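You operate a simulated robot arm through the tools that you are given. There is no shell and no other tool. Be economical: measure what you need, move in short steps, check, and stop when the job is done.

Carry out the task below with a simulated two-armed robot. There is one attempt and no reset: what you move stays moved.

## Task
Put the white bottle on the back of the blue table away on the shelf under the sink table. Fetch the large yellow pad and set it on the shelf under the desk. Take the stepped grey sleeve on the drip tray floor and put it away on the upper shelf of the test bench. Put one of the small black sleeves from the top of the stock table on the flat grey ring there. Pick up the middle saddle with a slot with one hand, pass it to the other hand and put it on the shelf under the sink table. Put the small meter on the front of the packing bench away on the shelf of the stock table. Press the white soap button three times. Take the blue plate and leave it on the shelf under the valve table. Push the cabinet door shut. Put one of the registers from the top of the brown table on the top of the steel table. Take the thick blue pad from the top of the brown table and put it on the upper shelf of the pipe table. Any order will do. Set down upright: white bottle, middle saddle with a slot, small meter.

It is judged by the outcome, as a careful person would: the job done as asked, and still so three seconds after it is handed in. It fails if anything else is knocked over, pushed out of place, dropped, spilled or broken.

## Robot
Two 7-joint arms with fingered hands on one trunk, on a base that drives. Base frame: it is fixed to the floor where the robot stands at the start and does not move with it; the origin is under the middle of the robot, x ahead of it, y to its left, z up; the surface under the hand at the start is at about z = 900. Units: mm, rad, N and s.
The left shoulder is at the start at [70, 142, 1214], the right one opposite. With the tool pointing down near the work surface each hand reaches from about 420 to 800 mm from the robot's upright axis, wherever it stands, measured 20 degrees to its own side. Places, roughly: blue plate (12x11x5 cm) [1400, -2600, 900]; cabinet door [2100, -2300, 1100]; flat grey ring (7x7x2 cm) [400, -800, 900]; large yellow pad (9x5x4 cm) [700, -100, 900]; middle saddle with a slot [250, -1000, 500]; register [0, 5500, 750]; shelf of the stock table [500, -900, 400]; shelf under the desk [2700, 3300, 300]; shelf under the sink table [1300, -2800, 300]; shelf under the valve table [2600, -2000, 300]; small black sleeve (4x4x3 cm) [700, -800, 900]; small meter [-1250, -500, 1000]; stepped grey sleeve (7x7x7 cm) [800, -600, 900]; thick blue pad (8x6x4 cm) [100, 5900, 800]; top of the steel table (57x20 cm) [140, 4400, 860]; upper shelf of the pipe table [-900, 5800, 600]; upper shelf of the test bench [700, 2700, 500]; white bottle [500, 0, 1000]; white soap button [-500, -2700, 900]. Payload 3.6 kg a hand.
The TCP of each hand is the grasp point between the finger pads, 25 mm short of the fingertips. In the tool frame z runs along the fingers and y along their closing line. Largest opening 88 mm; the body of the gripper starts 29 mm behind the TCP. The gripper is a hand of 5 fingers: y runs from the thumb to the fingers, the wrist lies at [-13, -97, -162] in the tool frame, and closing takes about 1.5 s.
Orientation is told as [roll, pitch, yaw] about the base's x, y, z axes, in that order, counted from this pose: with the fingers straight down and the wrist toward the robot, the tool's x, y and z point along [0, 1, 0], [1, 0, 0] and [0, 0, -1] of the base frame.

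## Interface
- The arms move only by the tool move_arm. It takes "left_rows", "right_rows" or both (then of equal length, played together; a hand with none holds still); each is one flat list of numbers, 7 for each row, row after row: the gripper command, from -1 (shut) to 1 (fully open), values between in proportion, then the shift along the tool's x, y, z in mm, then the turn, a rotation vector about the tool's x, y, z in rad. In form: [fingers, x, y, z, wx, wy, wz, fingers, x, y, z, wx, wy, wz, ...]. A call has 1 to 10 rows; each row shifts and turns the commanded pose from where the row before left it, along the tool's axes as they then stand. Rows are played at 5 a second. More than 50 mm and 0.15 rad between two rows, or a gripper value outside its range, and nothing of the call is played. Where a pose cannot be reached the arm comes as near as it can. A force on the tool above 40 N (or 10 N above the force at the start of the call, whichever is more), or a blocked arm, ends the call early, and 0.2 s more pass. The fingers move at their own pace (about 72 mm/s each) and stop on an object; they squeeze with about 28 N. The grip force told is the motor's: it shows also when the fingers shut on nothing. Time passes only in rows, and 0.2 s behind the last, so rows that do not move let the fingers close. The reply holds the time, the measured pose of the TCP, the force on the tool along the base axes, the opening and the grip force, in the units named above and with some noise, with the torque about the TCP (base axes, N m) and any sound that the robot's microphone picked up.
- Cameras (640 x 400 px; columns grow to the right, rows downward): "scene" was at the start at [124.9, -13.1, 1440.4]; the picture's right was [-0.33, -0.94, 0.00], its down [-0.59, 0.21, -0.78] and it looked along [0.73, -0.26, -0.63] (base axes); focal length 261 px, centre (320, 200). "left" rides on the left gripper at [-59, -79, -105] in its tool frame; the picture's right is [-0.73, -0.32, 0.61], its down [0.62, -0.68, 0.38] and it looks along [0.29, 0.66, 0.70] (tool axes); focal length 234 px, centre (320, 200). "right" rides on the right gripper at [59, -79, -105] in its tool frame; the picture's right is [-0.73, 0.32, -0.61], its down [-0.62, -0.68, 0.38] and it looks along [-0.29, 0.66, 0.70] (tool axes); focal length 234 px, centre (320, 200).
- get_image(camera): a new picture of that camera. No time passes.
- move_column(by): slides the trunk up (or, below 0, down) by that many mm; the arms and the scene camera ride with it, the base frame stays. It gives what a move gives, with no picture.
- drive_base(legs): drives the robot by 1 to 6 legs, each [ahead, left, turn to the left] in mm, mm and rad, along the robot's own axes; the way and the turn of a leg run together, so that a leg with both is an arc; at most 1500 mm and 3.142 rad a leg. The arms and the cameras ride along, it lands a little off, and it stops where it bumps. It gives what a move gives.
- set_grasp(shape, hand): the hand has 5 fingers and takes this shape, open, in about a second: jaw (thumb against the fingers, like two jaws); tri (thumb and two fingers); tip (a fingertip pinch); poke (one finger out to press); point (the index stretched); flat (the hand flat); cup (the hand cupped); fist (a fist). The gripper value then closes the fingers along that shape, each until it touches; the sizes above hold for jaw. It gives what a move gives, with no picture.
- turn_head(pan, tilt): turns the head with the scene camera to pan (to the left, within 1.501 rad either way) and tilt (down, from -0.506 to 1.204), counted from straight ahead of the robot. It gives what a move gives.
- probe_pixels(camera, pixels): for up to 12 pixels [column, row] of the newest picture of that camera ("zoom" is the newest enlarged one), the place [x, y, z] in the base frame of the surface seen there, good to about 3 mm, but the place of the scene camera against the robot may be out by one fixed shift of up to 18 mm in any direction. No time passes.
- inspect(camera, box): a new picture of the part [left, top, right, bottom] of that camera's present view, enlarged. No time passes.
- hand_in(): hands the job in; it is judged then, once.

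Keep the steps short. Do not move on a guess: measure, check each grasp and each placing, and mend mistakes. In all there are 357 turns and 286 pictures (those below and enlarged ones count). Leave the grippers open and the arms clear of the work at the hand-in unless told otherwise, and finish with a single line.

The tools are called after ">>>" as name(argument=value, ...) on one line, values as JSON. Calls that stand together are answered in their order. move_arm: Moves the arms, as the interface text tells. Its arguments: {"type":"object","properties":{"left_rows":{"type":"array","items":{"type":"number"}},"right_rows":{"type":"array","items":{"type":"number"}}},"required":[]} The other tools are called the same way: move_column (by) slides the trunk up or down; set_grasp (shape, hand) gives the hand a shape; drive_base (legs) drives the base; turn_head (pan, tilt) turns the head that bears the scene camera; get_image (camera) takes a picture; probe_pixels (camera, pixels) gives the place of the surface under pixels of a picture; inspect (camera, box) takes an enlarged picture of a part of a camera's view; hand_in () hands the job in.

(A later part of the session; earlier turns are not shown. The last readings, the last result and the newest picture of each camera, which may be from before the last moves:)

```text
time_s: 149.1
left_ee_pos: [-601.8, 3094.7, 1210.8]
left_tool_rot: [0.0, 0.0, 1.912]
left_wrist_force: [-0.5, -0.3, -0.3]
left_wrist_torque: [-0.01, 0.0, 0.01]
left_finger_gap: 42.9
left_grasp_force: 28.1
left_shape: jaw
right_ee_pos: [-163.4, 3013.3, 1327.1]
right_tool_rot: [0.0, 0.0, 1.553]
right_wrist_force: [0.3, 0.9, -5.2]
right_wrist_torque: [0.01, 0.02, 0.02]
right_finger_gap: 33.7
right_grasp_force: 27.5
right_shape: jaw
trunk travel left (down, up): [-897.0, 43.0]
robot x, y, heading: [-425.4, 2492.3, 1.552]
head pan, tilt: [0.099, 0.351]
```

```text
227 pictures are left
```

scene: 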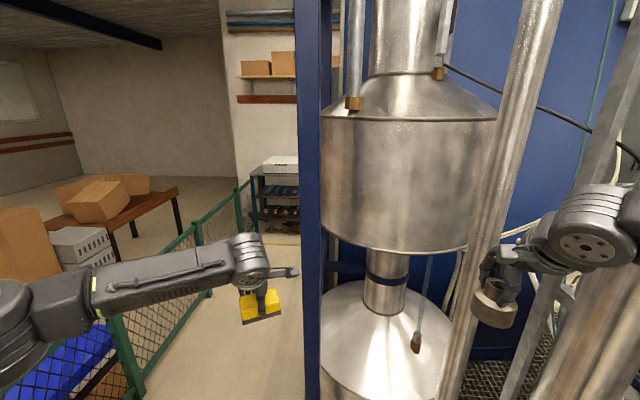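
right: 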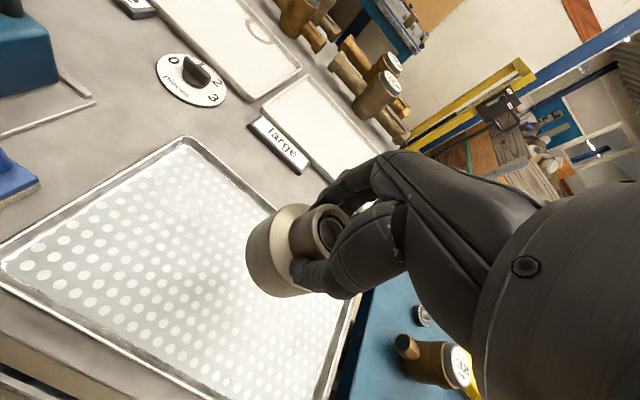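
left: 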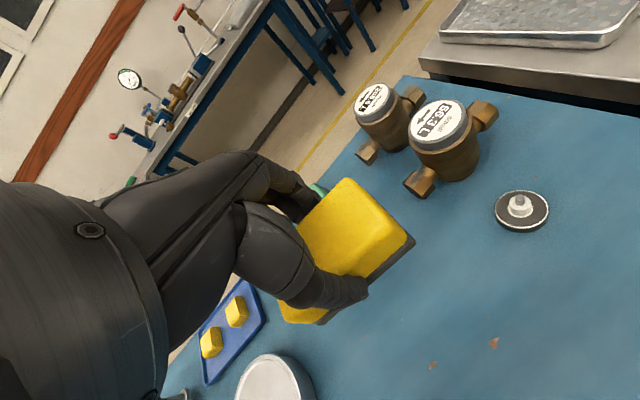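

>>> probe_pixels(camera="scene", pixels=[[310, 330], [340, 360], [140, 385], [208, 290], [470, 250], [560, 330], [285, 165], [250, 215], [300, 240], [150, 195], [290, 390], [440, 370]])

>>> get_image(camera="right")

```text
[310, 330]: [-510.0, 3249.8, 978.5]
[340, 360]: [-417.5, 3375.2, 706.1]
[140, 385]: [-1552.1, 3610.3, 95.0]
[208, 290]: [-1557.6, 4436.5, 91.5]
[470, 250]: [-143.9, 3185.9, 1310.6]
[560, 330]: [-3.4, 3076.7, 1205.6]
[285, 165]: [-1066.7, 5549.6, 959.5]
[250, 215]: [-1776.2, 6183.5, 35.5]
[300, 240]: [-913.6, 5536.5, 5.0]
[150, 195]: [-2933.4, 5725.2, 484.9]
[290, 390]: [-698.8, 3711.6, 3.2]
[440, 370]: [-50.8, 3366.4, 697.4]
```

```text
226 pictures are left
```

right: 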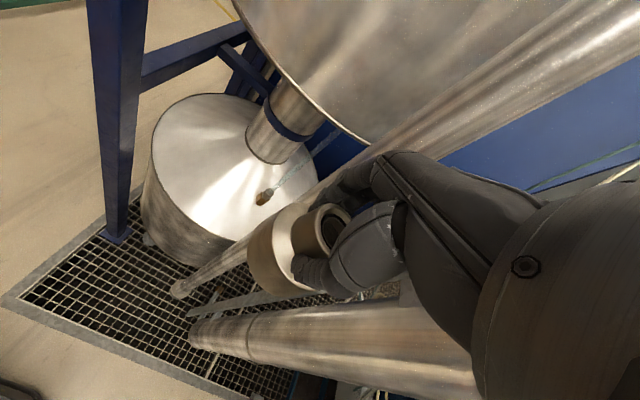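

The lane north is about 1 m wide (post x −510, railing x −1555). I drive to (−1000, 4450) and survey the north end.

>>> drive_base(legs=[[-150, 580, 0], [1200, 0, 0], [900, 0, 0]])

>>> turn_head(pan=-0.5, tilt=0.4)

>>> get_image(camera="scene")

>>> turn_head(pan=-1.5, tilt=0.4)

>>> get_image(camera="scene")

```text
time_s: 152.0
left_ee_pos: [-1097.6, 2978.7, 1208.4]
left_tool_rot: [-0.004, 0.001, 1.9]
left_wrist_force: [-1.3, 0.4, 0.5]
left_wrist_torque: [0.0, 0.01, 0.01]
left_finger_gap: 43.0
left_grasp_force: 28.3
left_shape: jaw
right_ee_pos: [-659.6, 2894.7, 1328.0]
right_tool_rot: [-0.002, 0.001, 1.543]
right_wrist_force: [-0.8, -0.4, -5.4]
right_wrist_torque: [-0.01, 0.01, -0.06]
right_finger_gap: 33.8
right_grasp_force: 27.8
right_shape: jaw
trunk travel left (down, up): [-897.0, 43.0]
robot x, y, heading: [-919.6, 2373.2, 1.543]
head pan, tilt: [0.099, 0.351]
stopped in leg 1: the robot was blocked; the commanded pose is now the measured one
```

```text
time_s: 153.0
left_ee_pos: [-1092.1, 2980.0, 1210.7]
left_tool_rot: [0.002, 0.001, 1.903]
left_wrist_force: [0.0, 0.0, -1.2]
left_wrist_torque: [0.04, 0.01, -0.01]
left_finger_gap: 43.1
left_grasp_force: 27.8
left_shape: jaw
right_ee_pos: [-654.3, 2893.2, 1327.9]
right_tool_rot: [0.003, 0.003, 1.542]
right_wrist_force: [1.2, -0.1, -4.5]
right_wrist_torque: [-0.03, 0.04, 0.01]
right_finger_gap: 33.7
right_grasp_force: 28.4
right_shape: jaw
trunk travel left (down, up): [-897.0, 43.0]
robot x, y, heading: [-921.9, 2370.5, 1.542]
head pan, tilt: [-0.499, 0.4]
```

```text
225 pictures are left
```

scene: 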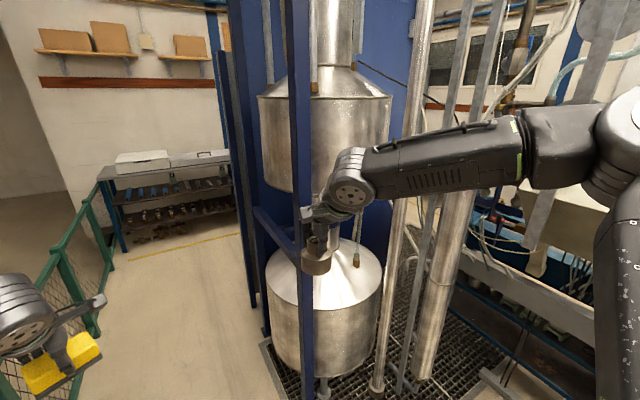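

```text
time_s: 154.3
left_ee_pos: [-1094.2, 2979.6, 1209.6]
left_tool_rot: [0.001, 0.0, 1.903]
left_wrist_force: [-0.2, -0.1, -0.7]
left_wrist_torque: [-0.01, 0.0, 0.0]
left_finger_gap: 43.4
left_grasp_force: 28.5
left_shape: jaw
right_ee_pos: [-655.3, 2892.8, 1327.7]
right_tool_rot: [0.001, 0.003, 1.544]
right_wrist_force: [-0.8, -0.3, -5.4]
right_wrist_torque: [-0.03, 0.01, -0.01]
right_finger_gap: 33.8
right_grasp_force: 27.8
right_shape: jaw
trunk travel left (down, up): [-897.0, 43.0]
robot x, y, heading: [-920.5, 2376.4, 1.54]
head pan, tilt: [-1.499, 0.4]
```

```text
224 pictures are left
```

scene: 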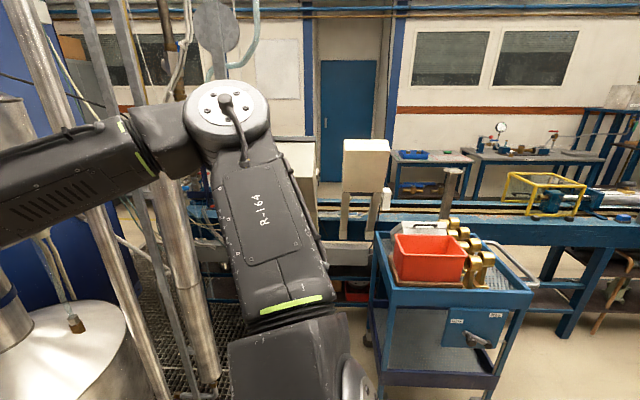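

The base bumped something on the left. I look down to the left to see what blocked and how wide the lane is.

>>> turn_head(pan=0.9, tilt=0.9)

>>> get_image(camera="scene")

```text
time_s: 156.5
left_ee_pos: [-1094.5, 2979.9, 1210.2]
left_tool_rot: [0.0, 0.002, 1.904]
left_wrist_force: [0.7, -0.7, 0.0]
left_wrist_torque: [-0.01, 0.0, 0.0]
left_finger_gap: 42.8
left_grasp_force: 28.4
left_shape: jaw
right_ee_pos: [-656.1, 2895.0, 1327.3]
right_tool_rot: [0.002, 0.001, 1.542]
right_wrist_force: [-0.1, -0.3, -5.0]
right_wrist_torque: [-0.03, 0.0, 0.03]
right_finger_gap: 33.3
right_grasp_force: 28.4
right_shape: jaw
trunk travel left (down, up): [-897.0, 43.0]
robot x, y, heading: [-919.4, 2378.5, 1.545]
head pan, tilt: [0.901, 0.901]
```

```text
223 pictures are left
```

scene: 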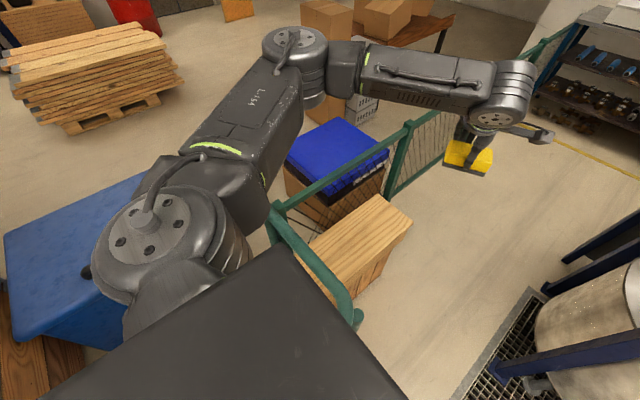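

>>> probe_pixels(camera="scene", pixels=[[340, 290], [358, 318], [370, 285], [400, 225], [405, 130], [295, 235], [420, 385], [465, 375], [540, 295], [505, 360], [480, 250], [350, 255]])

```text
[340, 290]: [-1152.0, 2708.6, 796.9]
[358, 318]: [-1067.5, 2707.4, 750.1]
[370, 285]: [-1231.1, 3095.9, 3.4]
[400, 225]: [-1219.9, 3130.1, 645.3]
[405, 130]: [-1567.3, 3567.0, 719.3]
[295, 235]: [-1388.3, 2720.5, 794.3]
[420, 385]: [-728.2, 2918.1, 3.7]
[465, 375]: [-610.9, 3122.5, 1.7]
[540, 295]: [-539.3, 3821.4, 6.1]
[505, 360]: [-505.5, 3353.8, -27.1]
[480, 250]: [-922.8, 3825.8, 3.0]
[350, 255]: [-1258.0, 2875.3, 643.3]
```

A rail end at (−1067, 2707) is the left limit; the post at x −510 the right one. I pull the right hand inward 80 mm, shift right 45 mm, straighten heading, and pass at x≈−875.

>>> move_arm(right_rows=[-1, 40, 0, 0, 0, 0, 0, -1, 40, 0, 0, 0, 0, 0])

>>> drive_base(legs=[[0, -45, 0.026], [900, 0, 0]])

>>> turn_head(pan=-0.9, tilt=0.6)

>>> get_image(camera="scene")

```text
time_s: 157.1
left_ee_pos: [-1096.6, 2979.4, 1209.2]
left_tool_rot: [-0.002, 0.003, 1.903]
left_wrist_force: [0.3, 0.8, -1.2]
left_wrist_torque: [-0.01, -0.02, 0.05]
left_finger_gap: 43.1
left_grasp_force: 28.0
left_shape: jaw
right_ee_pos: [-741.0, 2896.8, 1328.7]
right_tool_rot: [0.001, 0.002, 1.542]
right_wrist_force: [0.4, 0.7, -5.2]
right_wrist_torque: [-0.04, 0.01, -0.01]
right_finger_gap: 33.9
right_grasp_force: 27.7
right_shape: jaw
trunk travel left (down, up): [-897.0, 43.0]
robot x, y, heading: [-923.6, 2374.9, 1.545]
head pan, tilt: [0.901, 0.901]
```

```text
time_s: 159.6
left_ee_pos: [-1116.5, 3080.4, 1212.1]
left_tool_rot: [0.001, -0.001, 2.074]
left_wrist_force: [-0.4, -0.5, -0.8]
left_wrist_torque: [0.02, 0.02, -0.02]
left_finger_gap: 43.0
left_grasp_force: 28.2
left_shape: jaw
right_ee_pos: [-749.6, 3059.0, 1329.8]
right_tool_rot: [0.005, -0.003, 1.712]
right_wrist_force: [0.1, -0.4, -4.7]
right_wrist_torque: [-0.03, 0.01, -0.02]
right_finger_gap: 33.5
right_grasp_force: 27.7
right_shape: jaw
trunk travel left (down, up): [-897.0, 43.0]
robot x, y, heading: [-844.0, 2516.8, 1.709]
head pan, tilt: [0.901, 0.901]
stopped in leg 2: the robot was blocked; the commanded pose is now the measured one
```

```text
time_s: 161.4
left_ee_pos: [-1118.8, 3084.1, 1209.7]
left_tool_rot: [0.0, 0.001, 2.075]
left_wrist_force: [0.2, -0.4, -0.2]
left_wrist_torque: [0.01, -0.04, -0.02]
left_finger_gap: 42.9
left_grasp_force: 27.9
left_shape: jaw
right_ee_pos: [-752.7, 3062.8, 1328.5]
right_tool_rot: [0.002, 0.003, 1.714]
right_wrist_force: [0.5, -0.5, -4.2]
right_wrist_torque: [-0.02, 0.04, 0.02]
right_finger_gap: 33.8
right_grasp_force: 28.0
right_shape: jaw
trunk travel left (down, up): [-897.0, 43.0]
robot x, y, heading: [-846.4, 2517.3, 1.717]
head pan, tilt: [-0.901, 0.6]
```

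```text
222 pictures are left
```

scene: 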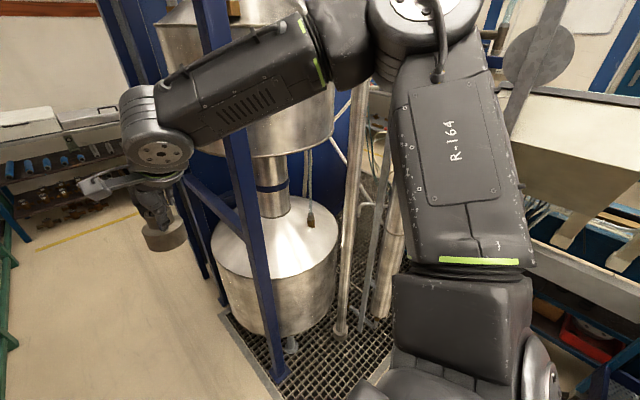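

The base clips the rail end (needs x ≳ −830), while the right elbow would hit the post going forward. I'll turn around at y≈1720 and pass in reverse with the arms trailing, at x≈−795, then shift west.

>>> drive_base(legs=[[-800, 0, 0], [0, 0, 2.995]])

```text
time_s: 167.5
left_ee_pos: [-1192.0, 2153.5, 1207.5]
left_tool_rot: [0.005, 0.005, 2.461]
left_wrist_force: [-0.6, 0.0, -1.1]
left_wrist_torque: [0.0, -0.01, -0.03]
left_finger_gap: 42.8
left_grasp_force: 28.0
left_shape: jaw
right_ee_pos: [-851.9, 2272.7, 1325.4]
right_tool_rot: [0.004, 0.006, 2.111]
right_wrist_force: [0.4, -0.4, -5.7]
right_wrist_torque: [-0.04, 0.01, -0.03]
right_finger_gap: 34.0
right_grasp_force: 27.8
right_shape: jaw
trunk travel left (down, up): [-897.0, 43.0]
robot x, y, heading: [-724.1, 1730.0, 2.11]
head pan, tilt: [-0.901, 0.6]
stopped in leg 2: the robot was blocked; the commanded pose is now the measured one
```

The left arm met the blue column on the west side. I shift right (east) by 270 mm and turn the other way.

>>> drive_base(legs=[[0, -270, 0], [0, 0, -1.84], [0, 0, -1.84]])

>>> turn_head(pan=-0.6, tilt=0.4)

>>> get_image(camera="scene")

```text
time_s: 178.2
left_ee_pos: [-290.7, 1273.4, 1209.5]
left_tool_rot: [0.0, 0.002, -1.192]
left_wrist_force: [-0.2, -0.3, -0.2]
left_wrist_torque: [-0.03, 0.01, -0.01]
left_finger_gap: 42.1
left_grasp_force: 28.8
left_shape: jaw
right_ee_pos: [-647.2, 1337.5, 1327.7]
right_tool_rot: [0.002, 0.0, -1.541]
right_wrist_force: [-0.1, -0.2, -3.5]
right_wrist_torque: [0.06, -0.01, 0.01]
right_finger_gap: 33.0
right_grasp_force: 28.6
right_shape: jaw
trunk travel left (down, up): [-897.0, 43.0]
robot x, y, heading: [-494.0, 1869.1, -1.544]
head pan, tilt: [-0.901, 0.6]
```

```text
time_s: 179.0
left_ee_pos: [-291.1, 1273.5, 1210.1]
left_tool_rot: [0.0, 0.003, -1.192]
left_wrist_force: [-1.0, -0.4, -0.4]
left_wrist_torque: [0.03, 0.02, -0.04]
left_finger_gap: 42.0
left_grasp_force: 27.8
left_shape: jaw
right_ee_pos: [-648.6, 1336.0, 1328.7]
right_tool_rot: [0.001, 0.002, -1.542]
right_wrist_force: [-0.3, 0.1, -4.4]
right_wrist_torque: [0.05, -0.03, 0.02]
right_finger_gap: 33.2
right_grasp_force: 27.5
right_shape: jaw
trunk travel left (down, up): [-897.0, 43.0]
robot x, y, heading: [-495.8, 1866.6, -1.538]
head pan, tilt: [-0.6, 0.4]
```

```text
221 pictures are left
```

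scene: 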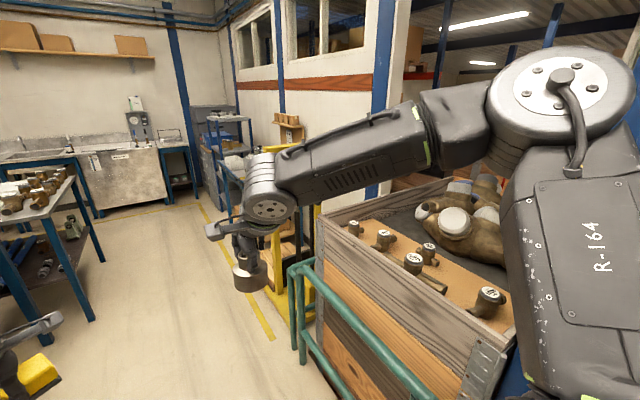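

>>> drive_base(legs=[[0, -205, -0.033], [-850, 0, 0], [0, -95, 0]])

```text
time_s: 185.7
left_ee_pos: [-605.6, 2130.5, 1210.5]
left_tool_rot: [0.006, -0.001, -1.227]
left_wrist_force: [0.6, -1.2, -0.7]
left_wrist_torque: [-0.03, -0.03, 0.0]
left_finger_gap: 42.1
left_grasp_force: 27.4
left_shape: jaw
right_ee_pos: [-961.9, 2204.2, 1327.6]
right_tool_rot: [0.007, 0.002, -1.576]
right_wrist_force: [-0.6, -0.4, -4.6]
right_wrist_torque: [0.04, -0.01, 0.01]
right_finger_gap: 33.1
right_grasp_force: 28.3
right_shape: jaw
trunk travel left (down, up): [-897.0, 43.0]
robot x, y, heading: [-781.6, 2727.7, -1.574]
head pan, tilt: [-0.6, 0.4]
stopped in leg 3: the robot was blocked; the commanded pose is now the measured one
```

>>> drive_base(legs=[[0, 20, 0], [-235, 0, 0], [0, -110, 0]])

```text
time_s: 188.6
left_ee_pos: [-685.1, 2368.6, 1209.7]
left_tool_rot: [-0.005, 0.004, -1.224]
left_wrist_force: [1.7, -0.4, 1.0]
left_wrist_torque: [-0.03, 0.03, -0.01]
left_finger_gap: 42.1
left_grasp_force: 28.4
left_shape: jaw
right_ee_pos: [-1037.7, 2443.3, 1329.2]
right_tool_rot: [-0.001, 0.0, -1.576]
right_wrist_force: [1.6, 0.9, -5.5]
right_wrist_torque: [0.06, -0.04, -0.02]
right_finger_gap: 33.4
right_grasp_force: 28.3
right_shape: jaw
trunk travel left (down, up): [-897.0, 43.0]
robot x, y, heading: [-874.5, 2968.9, -1.579]
head pan, tilt: [-0.6, 0.4]
```

>>> drive_base(legs=[[-480, 0, 0], [0, -90, 0], [-900, 0, 0]])

>>> turn_head(pan=1.45, tilt=0.45)

>>> get_image(camera="scene")

```text
time_s: 191.5
left_ee_pos: [-705.8, 2822.9, 1203.8]
left_tool_rot: [0.01, 0.011, -1.248]
left_wrist_force: [1.3, -0.3, -0.9]
left_wrist_torque: [0.01, 0.01, 0.0]
left_finger_gap: 42.1
left_grasp_force: 28.8
left_shape: jaw
right_ee_pos: [-1057.7, 2903.6, 1320.9]
right_tool_rot: [0.009, 0.014, -1.593]
right_wrist_force: [0.0, 0.3, -5.1]
right_wrist_torque: [0.02, -0.04, 0.02]
right_finger_gap: 33.4
right_grasp_force: 28.4
right_shape: jaw
trunk travel left (down, up): [-897.0, 43.0]
robot x, y, heading: [-867.5, 3439.3, -1.597]
head pan, tilt: [-0.6, 0.4]
stopped in leg 1: the robot was blocked; the commanded pose is now the measured one
```

```text
time_s: 193.5
left_ee_pos: [-703.7, 2822.2, 1204.2]
left_tool_rot: [0.013, 0.013, -1.241]
left_wrist_force: [-0.2, -0.2, 0.0]
left_wrist_torque: [0.0, -0.02, -0.01]
left_finger_gap: 42.2
left_grasp_force: 28.4
left_shape: jaw
right_ee_pos: [-1056.8, 2902.0, 1319.2]
right_tool_rot: [0.009, 0.014, -1.589]
right_wrist_force: [0.7, -0.6, -5.3]
right_wrist_torque: [0.05, 0.03, -0.01]
right_finger_gap: 33.2
right_grasp_force: 28.4
right_shape: jaw
trunk travel left (down, up): [-897.0, 43.0]
robot x, y, heading: [-865.6, 3438.0, -1.592]
head pan, tilt: [1.45, 0.45]
```

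```text
220 pictures are left
```

scene: 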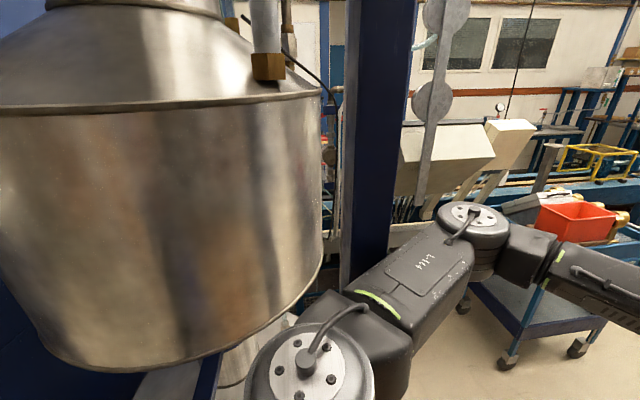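

>>> probe_pixels(camera="scene", pixels=[[360, 250], [345, 100], [150, 250], [290, 250], [60, 300], [200, 370], [400, 260], [30, 340]])

>>> turn_head(pan=1.5, tilt=1.1)

>>> get_image(camera="scene")

>>> turn_head(pan=-1.5, tilt=1.0)

>>> get_image(camera="scene")

```text
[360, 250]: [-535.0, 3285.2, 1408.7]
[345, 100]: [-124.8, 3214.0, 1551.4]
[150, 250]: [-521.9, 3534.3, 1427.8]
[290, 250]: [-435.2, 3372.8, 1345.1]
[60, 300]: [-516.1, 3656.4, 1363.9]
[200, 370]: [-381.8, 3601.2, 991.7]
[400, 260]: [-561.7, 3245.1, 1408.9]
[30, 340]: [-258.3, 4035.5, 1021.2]
```

```text
time_s: 194.5
left_ee_pos: [-704.6, 2822.2, 1203.7]
left_tool_rot: [0.012, 0.013, -1.243]
left_wrist_force: [-0.6, 0.2, -0.9]
left_wrist_torque: [-0.02, 0.01, 0.01]
left_finger_gap: 42.0
left_grasp_force: 28.5
left_shape: jaw
right_ee_pos: [-1056.5, 2902.0, 1320.4]
right_tool_rot: [0.01, 0.012, -1.59]
right_wrist_force: [0.2, 0.2, -4.9]
right_wrist_torque: [0.03, -0.01, -0.02]
right_finger_gap: 33.0
right_grasp_force: 28.0
right_shape: jaw
trunk travel left (down, up): [-897.0, 43.0]
robot x, y, heading: [-868.7, 3437.9, -1.589]
head pan, tilt: [1.499, 1.1]
```

```text
219 pictures are left
```

scene: 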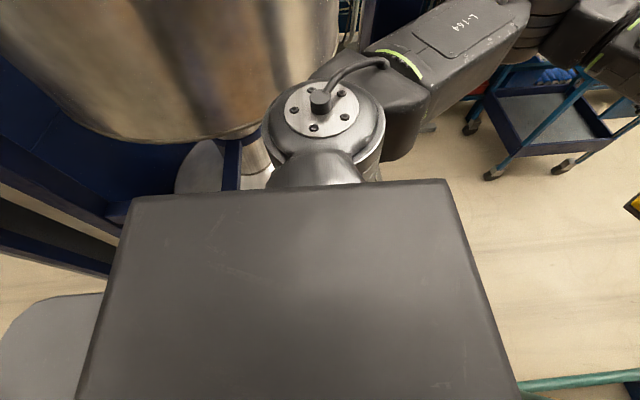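

```text
time_s: 197.1
left_ee_pos: [-704.7, 2822.4, 1204.6]
left_tool_rot: [0.011, 0.01, -1.243]
left_wrist_force: [0.4, 0.8, 0.0]
left_wrist_torque: [0.01, -0.01, 0.0]
left_finger_gap: 41.9
left_grasp_force: 27.4
left_shape: jaw
right_ee_pos: [-1056.8, 2901.6, 1319.8]
right_tool_rot: [0.01, 0.015, -1.591]
right_wrist_force: [0.3, 0.0, -5.0]
right_wrist_torque: [0.03, -0.02, 0.03]
right_finger_gap: 33.1
right_grasp_force: 28.0
right_shape: jaw
trunk travel left (down, up): [-897.0, 43.0]
robot x, y, heading: [-866.2, 3442.1, -1.595]
head pan, tilt: [-1.499, 1.0]
```

```text
218 pictures are left
```

scene: 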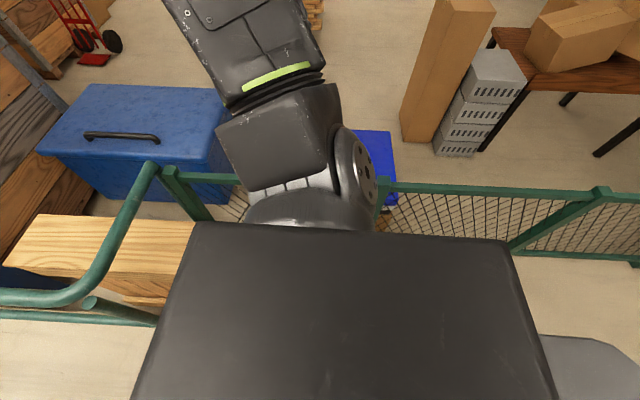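

The base seems to ride the grate's edge (slight tilt). I shift west 170 mm (room there: the fence is at x −1555), then continue backward.

>>> drive_base(legs=[[0, -170, 0], [-300, 0, 0]])

```text
time_s: 200.2
left_ee_pos: [-860.6, 3140.1, 1208.6]
left_tool_rot: [0.003, 0.006, -1.244]
left_wrist_force: [-0.1, 0.0, 0.3]
left_wrist_torque: [0.04, 0.01, -0.01]
left_finger_gap: 42.0
left_grasp_force: 28.2
left_shape: jaw
right_ee_pos: [-1211.7, 3220.9, 1326.3]
right_tool_rot: [0.003, 0.003, -1.594]
right_wrist_force: [0.0, -0.2, -5.4]
right_wrist_torque: [0.04, -0.05, -0.01]
right_finger_gap: 33.4
right_grasp_force: 28.0
right_shape: jaw
trunk travel left (down, up): [-897.0, 43.0]
robot x, y, heading: [-1032.6, 3743.2, -1.591]
head pan, tilt: [-1.499, 1.0]
```

>>> drive_base(legs=[[-750, 0, 0], [0, 0, 2.3]])

>>> turn_head(pan=0.0, tilt=0.45)

>>> get_image(camera="scene")

>>> turn_head(pan=-0.9, tilt=0.45)

>>> get_image(camera="scene")

```text
time_s: 206.4
left_ee_pos: [-547.0, 4091.6, 1211.2]
left_tool_rot: [-0.015, -0.003, -0.687]
left_wrist_force: [2.8, -13.7, -3.9]
left_wrist_torque: [0.83, 0.24, -0.14]
left_finger_gap: 42.0
left_grasp_force: 28.3
left_shape: jaw
right_ee_pos: [-878.3, 3970.9, 1326.6]
right_tool_rot: [0.004, 0.004, -1.006]
right_wrist_force: [0.0, 0.4, -3.9]
right_wrist_torque: [0.05, 0.03, -0.01]
right_finger_gap: 33.3
right_grasp_force: 27.7
right_shape: jaw
trunk travel left (down, up): [-897.0, 43.0]
robot x, y, heading: [-1016.9, 4506.9, -1.012]
head pan, tilt: [-1.499, 1.0]
stopped in leg 2: the force on the tool passed its limit at 134 N (the readings are from after the stop); the commanded pose is now the measured one
```

```text
time_s: 208.0
left_ee_pos: [-548.7, 4091.7, 1211.0]
left_tool_rot: [-0.012, -0.004, -0.686]
left_wrist_force: [-0.2, -10.8, -0.4]
left_wrist_torque: [0.7, 0.04, -0.03]
left_finger_gap: 41.7
left_grasp_force: 27.9
left_shape: jaw
right_ee_pos: [-878.1, 3970.8, 1326.0]
right_tool_rot: [0.003, 0.004, -1.005]
right_wrist_force: [0.0, 0.8, -5.3]
right_wrist_torque: [0.05, 0.0, 0.03]
right_finger_gap: 33.0
right_grasp_force: 28.1
right_shape: jaw
trunk travel left (down, up): [-897.0, 43.0]
robot x, y, heading: [-1015.7, 4510.3, -1.008]
head pan, tilt: [0.0, 0.45]
```

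```text
217 pictures are left
```

scene: 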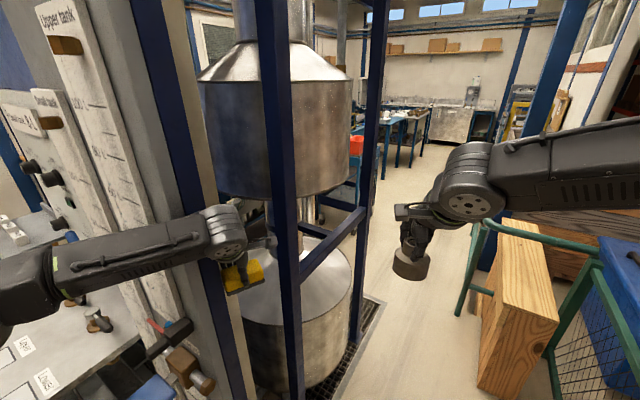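

```text
time_s: 209.2
left_ee_pos: [-548.3, 4090.3, 1209.8]
left_tool_rot: [-0.012, -0.002, -0.683]
left_wrist_force: [0.7, -10.7, -0.9]
left_wrist_torque: [0.7, -0.02, -0.04]
left_finger_gap: 41.6
left_grasp_force: 28.2
left_shape: jaw
right_ee_pos: [-878.3, 3970.1, 1325.5]
right_tool_rot: [0.003, 0.003, -1.005]
right_wrist_force: [1.4, 0.1, -5.2]
right_wrist_torque: [0.02, 0.0, -0.01]
right_finger_gap: 33.3
right_grasp_force: 28.2
right_shape: jaw
trunk travel left (down, up): [-897.0, 43.0]
robot x, y, heading: [-1019.0, 4508.2, -1.01]
head pan, tilt: [-0.901, 0.45]
```

```text
216 pictures are left
```

scene: 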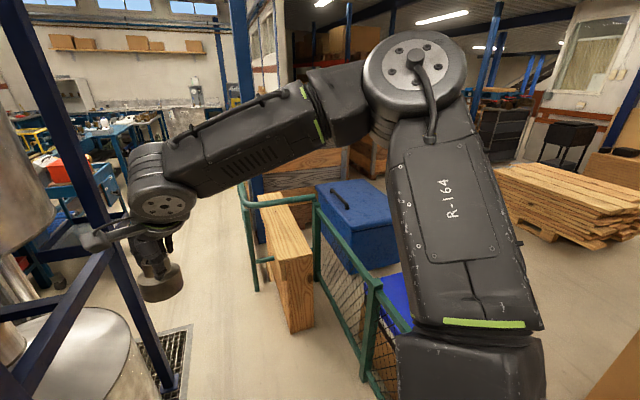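

The left hand touched the gauge board in the turn; the pad is still held. I turn back the other way (through west) to face north.

>>> drive_base(legs=[[0, 0, -1.85], [0, 0, -1.85]])

>>> turn_head(pan=-0.6, tilt=0.4)

>>> get_image(camera="scene")

>>> get_image(camera="left")

```text
time_s: 218.6
left_ee_pos: [-1167.5, 5115.3, 1211.4]
left_tool_rot: [-0.014, -0.005, 1.851]
left_wrist_force: [0.6, 0.4, -1.0]
left_wrist_torque: [-0.04, 0.0, 0.0]
left_finger_gap: 41.0
left_grasp_force: 28.2
left_shape: jaw
right_ee_pos: [-827.6, 5026.4, 1327.8]
right_tool_rot: [0.0, 0.001, 1.531]
right_wrist_force: [0.3, 0.8, -5.3]
right_wrist_torque: [-0.04, 0.04, 0.03]
right_finger_gap: 32.9
right_grasp_force: 27.8
right_shape: jaw
trunk travel left (down, up): [-897.0, 43.0]
robot x, y, heading: [-1019.6, 4508.8, 1.524]
head pan, tilt: [-0.901, 0.45]
```

```text
time_s: 219.4
left_ee_pos: [-1166.1, 5115.6, 1212.7]
left_tool_rot: [-0.013, -0.006, 1.851]
left_wrist_force: [0.7, -0.4, -0.6]
left_wrist_torque: [0.02, 0.0, -0.04]
left_finger_gap: 41.2
left_grasp_force: 27.7
left_shape: jaw
right_ee_pos: [-826.1, 5025.8, 1328.6]
right_tool_rot: [0.002, 0.0, 1.529]
right_wrist_force: [-0.1, -0.2, -4.7]
right_wrist_torque: [-0.04, 0.09, 0.01]
right_finger_gap: 32.6
right_grasp_force: 28.5
right_shape: jaw
trunk travel left (down, up): [-897.0, 43.0]
robot x, y, heading: [-1015.5, 4506.1, 1.524]
head pan, tilt: [-0.6, 0.4]
```

```text
215 pictures are left
```

scene: 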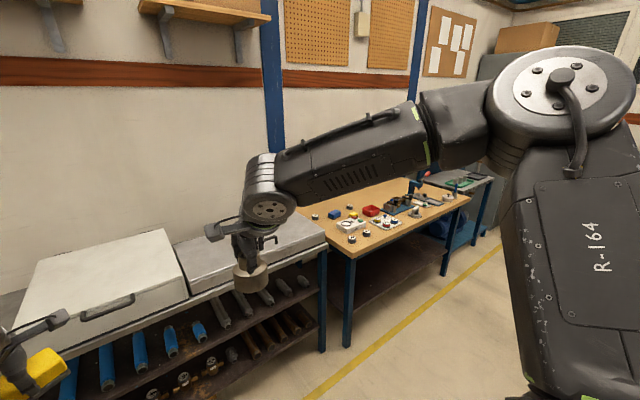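

```text
214 pictures are left
```

left: 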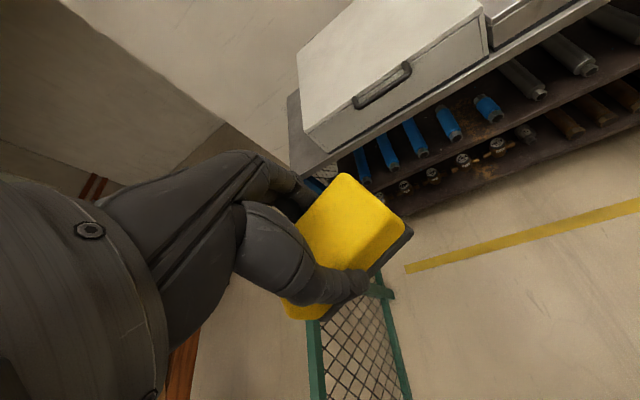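

>>> probe_pixels(camera="scene", pixels=[[350, 258], [465, 198], [347, 345], [440, 275], [322, 345], [420, 300], [345, 222], [373, 212], [400, 207], [318, 217], [333, 214], [490, 178]])

>>> inspect(camera="scene", box=[300, 160, 500, 260])

```text
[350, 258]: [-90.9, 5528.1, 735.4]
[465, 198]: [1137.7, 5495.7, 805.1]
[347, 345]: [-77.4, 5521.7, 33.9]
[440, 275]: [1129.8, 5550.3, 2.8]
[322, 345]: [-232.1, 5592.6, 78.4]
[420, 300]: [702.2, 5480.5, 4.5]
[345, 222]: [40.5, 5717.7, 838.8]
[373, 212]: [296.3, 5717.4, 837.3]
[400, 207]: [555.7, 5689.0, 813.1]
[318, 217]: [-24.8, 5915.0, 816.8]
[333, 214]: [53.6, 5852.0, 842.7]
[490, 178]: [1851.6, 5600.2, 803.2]
```

```text
3.20 times, centred on (400, 210) of scene
```

zoom: 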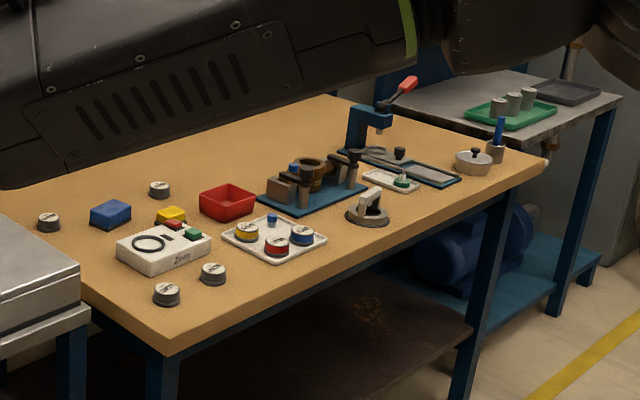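

>>> drive_base(legs=[[430, 0, 0.046], [0, -1050, 0]])

>>> turn_head(pan=-1.5, tilt=0.35)

>>> get_image(camera="scene")

>>> turn_head(pan=-0.4, tilt=0.5)

>>> get_image(camera="scene")

```text
time_s: 226.9
left_ee_pos: [-150.6, 5528.9, 1213.0]
left_tool_rot: [-0.017, -0.005, 1.883]
left_wrist_force: [-0.1, -0.3, 0.0]
left_wrist_torque: [0.0, 0.01, 0.0]
left_finger_gap: 41.1
left_grasp_force: 27.5
left_shape: jaw
right_ee_pos: [191.8, 5450.5, 1327.1]
right_tool_rot: [0.002, 0.0, 1.561]
right_wrist_force: [0.5, -1.0, -4.8]
right_wrist_torque: [-0.04, 0.04, -0.01]
right_finger_gap: 32.7
right_grasp_force: 28.3
right_shape: jaw
trunk travel left (down, up): [-897.0, 43.0]
robot x, y, heading: [17.2, 4928.7, 1.555]
head pan, tilt: [-0.6, 0.4]
```

```text
time_s: 228.1
left_ee_pos: [-149.5, 5530.1, 1211.7]
left_tool_rot: [-0.014, -0.007, 1.886]
left_wrist_force: [0.1, 0.4, -0.3]
left_wrist_torque: [0.01, 0.0, 0.01]
left_finger_gap: 41.1
left_grasp_force: 27.8
left_shape: jaw
right_ee_pos: [192.7, 5450.3, 1328.8]
right_tool_rot: [0.002, 0.002, 1.562]
right_wrist_force: [-0.5, -0.6, -5.5]
right_wrist_torque: [-0.02, 0.01, -0.02]
right_finger_gap: 32.6
right_grasp_force: 28.4
right_shape: jaw
trunk travel left (down, up): [-897.0, 43.0]
robot x, y, heading: [16.5, 4924.6, 1.557]
head pan, tilt: [-1.499, 0.351]
```

```text
212 pictures are left
```

scene: 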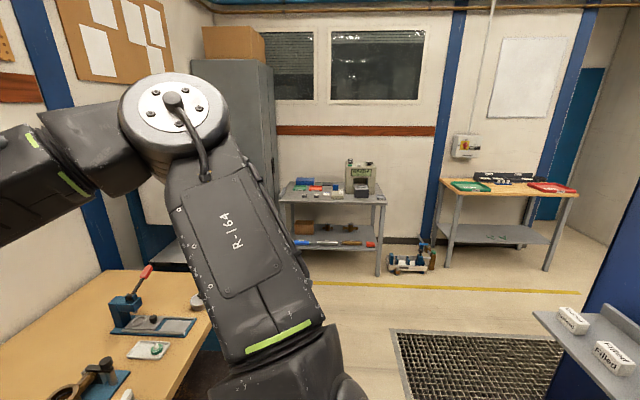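

```text
time_s: 229.4
left_ee_pos: [-149.9, 5528.2, 1212.2]
left_tool_rot: [-0.015, -0.006, 1.884]
left_wrist_force: [-0.3, -1.0, -0.5]
left_wrist_torque: [-0.03, 0.0, -0.01]
left_finger_gap: 41.2
left_grasp_force: 28.1
left_shape: jaw
right_ee_pos: [192.7, 5451.2, 1328.4]
right_tool_rot: [0.002, 0.002, 1.563]
right_wrist_force: [0.6, 0.6, -3.3]
right_wrist_torque: [-0.04, 0.03, 0.0]
right_finger_gap: 32.5
right_grasp_force: 28.4
right_shape: jaw
trunk travel left (down, up): [-897.0, 43.0]
robot x, y, heading: [20.1, 4926.9, 1.556]
head pan, tilt: [-0.4, 0.499]
```

```text
211 pictures are left
```

scene: 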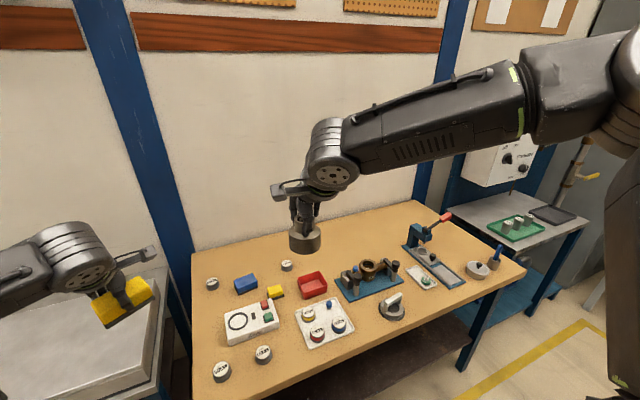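

East is open: a wooden-top desk with a grey shelf and a floor mat. I look down to the east to place them.

>>> turn_head(pan=-1.5, tilt=0.5)

>>> get_image(camera="scene")

>>> probe_pixels(camera="scene", pixels=[[392, 285], [556, 302], [410, 370], [480, 350], [470, 195], [550, 225], [378, 230], [370, 170], [500, 197], [535, 320], [600, 290], [545, 275]])

```text
time_s: 230.8
left_ee_pos: [-149.5, 5529.4, 1213.0]
left_tool_rot: [-0.012, -0.005, 1.885]
left_wrist_force: [0.3, 1.0, -1.0]
left_wrist_torque: [0.01, 0.02, -0.01]
left_finger_gap: 41.1
left_grasp_force: 27.6
left_shape: jaw
right_ee_pos: [193.0, 5448.8, 1328.2]
right_tool_rot: [0.003, 0.001, 1.562]
right_wrist_force: [0.9, 0.7, -5.3]
right_wrist_torque: [-0.04, 0.01, 0.0]
right_finger_gap: 32.9
right_grasp_force: 28.1
right_shape: jaw
trunk travel left (down, up): [-897.0, 43.0]
robot x, y, heading: [19.4, 4927.3, 1.558]
head pan, tilt: [-1.499, 0.499]
```

```text
210 pictures are left
```

scene: 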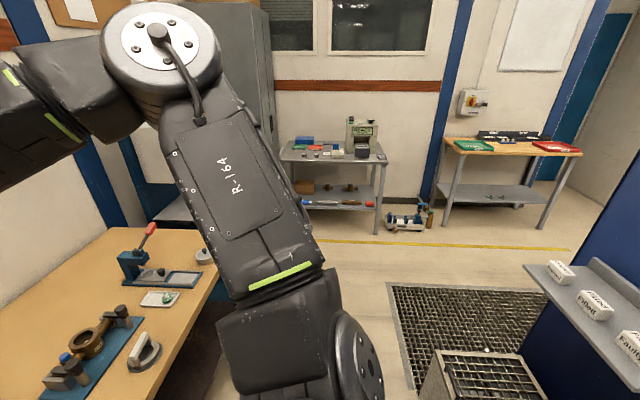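

```text
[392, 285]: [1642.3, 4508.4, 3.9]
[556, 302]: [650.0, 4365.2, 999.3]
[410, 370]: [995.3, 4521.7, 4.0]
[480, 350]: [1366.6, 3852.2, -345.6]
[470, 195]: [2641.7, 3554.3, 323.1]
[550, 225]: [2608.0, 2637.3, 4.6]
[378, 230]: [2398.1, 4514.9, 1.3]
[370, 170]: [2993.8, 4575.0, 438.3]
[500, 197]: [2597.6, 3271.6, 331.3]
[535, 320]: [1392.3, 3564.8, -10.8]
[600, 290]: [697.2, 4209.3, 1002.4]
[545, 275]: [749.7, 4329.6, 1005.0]
```

A grated pit lies at x 1000–1640, y<4510; the desk front is at x≈2600, shelf z≈325. I drive east to x≈1950, reverse south to y≈3700, then turn east.

>>> drive_base(legs=[[0, -1500, 0], [0, -430, 0], [-1250, 0, 0], [0, 0, -1.558], [0, -300, 0]])

>>> turn_head(pan=0.0, tilt=0.75)

>>> get_image(camera="scene")

```text
time_s: 252.0
left_ee_pos: [2585.5, 3536.9, 1212.1]
left_tool_rot: [-0.016, -0.003, 0.317]
left_wrist_force: [-0.7, 0.4, -1.2]
left_wrist_torque: [-0.02, 0.0, 0.0]
left_finger_gap: 40.9
left_grasp_force: 28.0
left_shape: jaw
right_ee_pos: [2508.4, 3194.8, 1328.6]
right_tool_rot: [0.0, 0.002, -0.003]
right_wrist_force: [-1.4, 0.7, -3.8]
right_wrist_torque: [-0.03, 0.07, 0.03]
right_finger_gap: 32.7
right_grasp_force: 27.8
right_shape: jaw
trunk travel left (down, up): [-897.0, 43.0]
robot x, y, heading: [1984.6, 3365.5, -0.009]
head pan, tilt: [-1.499, 0.499]
```

```text
time_s: 253.6
left_ee_pos: [2585.9, 3534.0, 1211.7]
left_tool_rot: [-0.015, -0.006, 0.317]
left_wrist_force: [1.3, -0.3, -0.1]
left_wrist_torque: [-0.02, -0.02, 0.02]
left_finger_gap: 40.5
left_grasp_force: 28.0
left_shape: jaw
right_ee_pos: [2507.4, 3190.6, 1327.1]
right_tool_rot: [0.0, 0.002, -0.004]
right_wrist_force: [-0.8, 0.7, -4.5]
right_wrist_torque: [0.0, 0.04, -0.01]
right_finger_gap: 32.7
right_grasp_force: 28.4
right_shape: jaw
trunk travel left (down, up): [-897.0, 43.0]
robot x, y, heading: [1984.1, 3362.1, -0.006]
head pan, tilt: [0.0, 0.75]
```

```text
209 pictures are left
```

scene: 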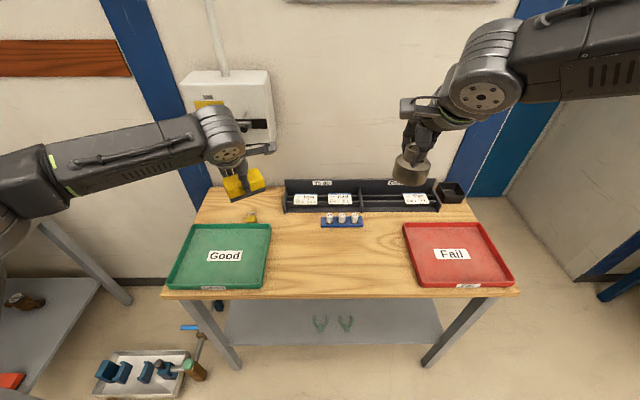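

>>> probe_pixels(camera="scene", pixels=[[180, 297], [500, 294], [230, 343], [440, 340], [330, 305], [330, 345], [320, 322], [240, 365], [425, 360], [270, 320], [300, 298], [150, 355]])

```text
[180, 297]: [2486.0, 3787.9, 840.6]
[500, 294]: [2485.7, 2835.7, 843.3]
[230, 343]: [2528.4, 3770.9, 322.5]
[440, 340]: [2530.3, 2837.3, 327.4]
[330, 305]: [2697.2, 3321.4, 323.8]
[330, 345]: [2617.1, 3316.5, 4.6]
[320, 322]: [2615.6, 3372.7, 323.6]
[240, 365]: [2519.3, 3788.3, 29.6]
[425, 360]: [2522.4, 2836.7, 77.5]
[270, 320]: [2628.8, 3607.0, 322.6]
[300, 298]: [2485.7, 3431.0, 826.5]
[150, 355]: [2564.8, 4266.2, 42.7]
```

Desk edge true x≈2506, shelf z≈324, gap 500 mm: I can place with the hand pointing down if the shoulders go low. I pull both hands back, back off 100 mm and lower the trunk.

>>> move_arm(left_rows=[-1, 0, -40, 0, 0, 0, 0.08, -1, 0, -40, 0, 0, 0, 0.08, -1, 0, -40, 0, 0, 0, 0.08, -1, 0, -40, 0, 0, 0, 0.08], right_rows=[-1, 0, -25, 0, 0, 0, 0, -1, 0, -25, 0, 0, 0, 0, -1, 0, -25, 0, 0, 0, 0, -1, 0, -25, 0, 0, 0, 0])

>>> drive_base(legs=[[-100, 0, 0]])

>>> move_column(by=-780)

>>> get_image(camera="left")

>>> get_image(camera="scene")

```text
time_s: 254.6
left_ee_pos: [2425.2, 3504.7, 1212.4]
left_tool_rot: [-0.012, -0.012, -0.001]
left_wrist_force: [-0.2, -0.1, -0.3]
left_wrist_torque: [-0.01, 0.0, 0.0]
left_finger_gap: 40.9
left_grasp_force: 27.7
left_shape: jaw
right_ee_pos: [2405.0, 3192.9, 1330.9]
right_tool_rot: [0.0, 0.001, -0.004]
right_wrist_force: [-0.6, 0.5, -4.6]
right_wrist_torque: [0.01, 0.05, 0.0]
right_finger_gap: 32.8
right_grasp_force: 28.0
right_shape: jaw
trunk travel left (down, up): [-897.0, 43.0]
robot x, y, heading: [1985.7, 3368.2, -0.008]
head pan, tilt: [0.0, 0.75]
```

```text
time_s: 255.8
left_ee_pos: [2336.4, 3505.3, 1209.5]
left_tool_rot: [-0.013, -0.003, -0.001]
left_wrist_force: [0.3, -0.6, -1.5]
left_wrist_torque: [0.0, 0.03, 0.02]
left_finger_gap: 41.0
left_grasp_force: 27.8
left_shape: jaw
right_ee_pos: [2318.1, 3194.5, 1326.6]
right_tool_rot: [0.001, 0.008, -0.004]
right_wrist_force: [0.6, -0.3, -5.2]
right_wrist_torque: [-0.01, 0.03, 0.02]
right_finger_gap: 32.6
right_grasp_force: 27.7
right_shape: jaw
trunk travel left (down, up): [-897.0, 43.0]
robot x, y, heading: [1887.0, 3364.3, -0.007]
head pan, tilt: [0.0, 0.75]
```

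```text
refused: -780 is not a number from -400 to 400
```

```text
208 pictures are left
```

left: 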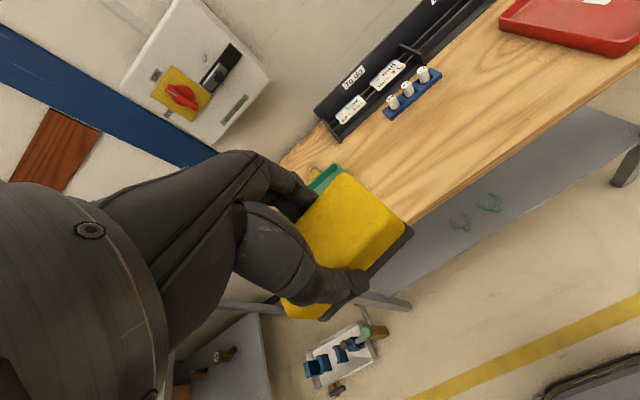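

```text
207 pictures are left
```

scene: 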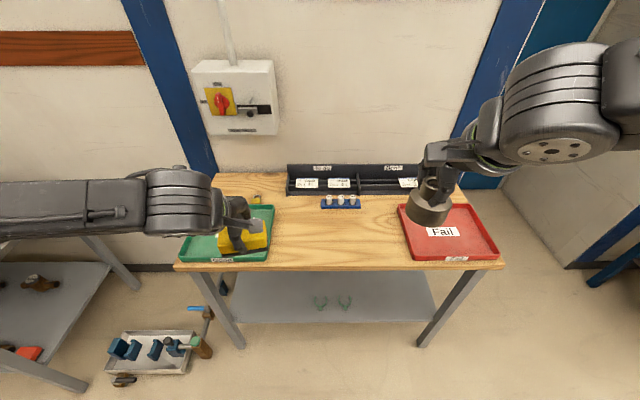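

>>> move_column(by=-390)

>>> move_column(by=-390)

>>> turn_head(pan=0.0, tilt=0.35)

>>> get_image(camera="scene")

>>> get_image(camera="left")

```text
time_s: 259.5
left_ee_pos: [2330.9, 3505.9, 821.0]
left_tool_rot: [-0.012, -0.008, 0.001]
left_wrist_force: [0.5, 0.3, -0.2]
left_wrist_torque: [-0.01, -0.01, 0.02]
left_finger_gap: 40.7
left_grasp_force: 28.1
left_shape: jaw
right_ee_pos: [2311.5, 3192.1, 939.0]
right_tool_rot: [0.002, 0.003, -0.003]
right_wrist_force: [0.1, -0.3, -4.4]
right_wrist_torque: [0.03, 0.03, 0.0]
right_finger_gap: 32.5
right_grasp_force: 27.9
right_shape: jaw
trunk travel left (down, up): [-507.0, 433.0]
robot x, y, heading: [1883.6, 3367.9, -0.002]
head pan, tilt: [0.0, 0.75]
```

```text
time_s: 263.3
left_ee_pos: [2331.3, 3504.4, 431.9]
left_tool_rot: [-0.012, -0.01, 0.0]
left_wrist_force: [0.5, 0.7, 0.0]
left_wrist_torque: [0.0, -0.01, -0.02]
left_finger_gap: 40.9
left_grasp_force: 28.1
left_shape: jaw
right_ee_pos: [2310.2, 3191.8, 548.0]
right_tool_rot: [0.002, 0.0, -0.003]
right_wrist_force: [-1.0, -0.3, -5.2]
right_wrist_torque: [0.02, 0.04, 0.03]
right_finger_gap: 32.5
right_grasp_force: 28.4
right_shape: jaw
trunk travel left (down, up): [-117.0, 823.0]
robot x, y, heading: [1885.0, 3360.8, -0.009]
head pan, tilt: [0.0, 0.75]
```

```text
time_s: 264.1
left_ee_pos: [2330.6, 3505.6, 432.0]
left_tool_rot: [-0.011, -0.009, 0.001]
left_wrist_force: [0.3, -0.1, -0.3]
left_wrist_torque: [-0.01, -0.01, 0.02]
left_finger_gap: 41.3
left_grasp_force: 27.5
left_shape: jaw
right_ee_pos: [2310.9, 3193.4, 548.8]
right_tool_rot: [0.002, 0.002, -0.005]
right_wrist_force: [0.0, -0.5, -4.9]
right_wrist_torque: [0.05, 0.05, 0.0]
right_finger_gap: 32.8
right_grasp_force: 27.9
right_shape: jaw
trunk travel left (down, up): [-117.0, 823.0]
robot x, y, heading: [1887.5, 3363.5, -0.008]
head pan, tilt: [0.0, 0.351]
```

```text
206 pictures are left
```

scene: 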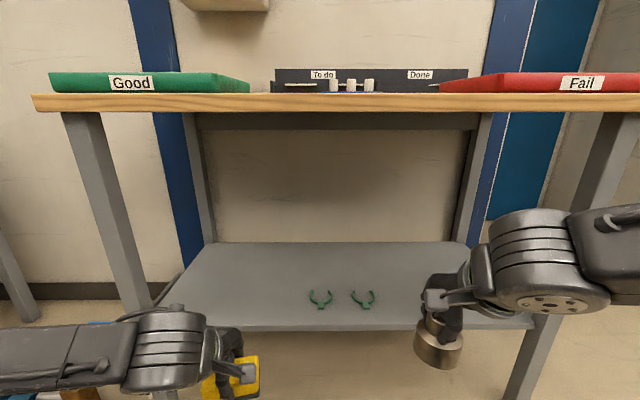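

```text
205 pictures are left
```

left: 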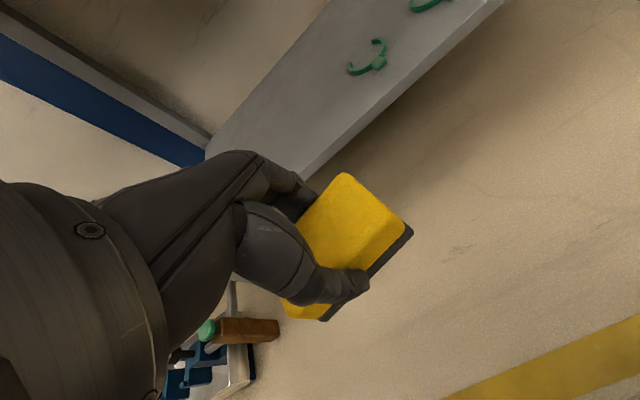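

>>> probe_pixels(camera="left", pixels=[[310, 165], [270, 150], [340, 130], [370, 68], [230, 150], [400, 100], [420, 70]])

>>> probe_pixels(camera="scene", pixels=[[240, 328], [250, 300], [110, 200], [40, 108], [320, 300], [240, 245], [520, 230]])

```text
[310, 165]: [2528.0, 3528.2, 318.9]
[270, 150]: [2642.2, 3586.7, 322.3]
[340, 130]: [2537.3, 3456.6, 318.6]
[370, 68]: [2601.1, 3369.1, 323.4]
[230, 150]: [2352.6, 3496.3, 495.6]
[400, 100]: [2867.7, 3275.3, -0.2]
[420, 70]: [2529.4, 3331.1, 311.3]
```

```text
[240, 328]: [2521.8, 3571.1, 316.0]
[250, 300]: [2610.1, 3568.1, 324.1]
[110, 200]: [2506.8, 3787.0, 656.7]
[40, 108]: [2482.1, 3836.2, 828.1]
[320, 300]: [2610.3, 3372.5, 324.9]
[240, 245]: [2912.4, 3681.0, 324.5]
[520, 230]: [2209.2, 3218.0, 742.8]
```

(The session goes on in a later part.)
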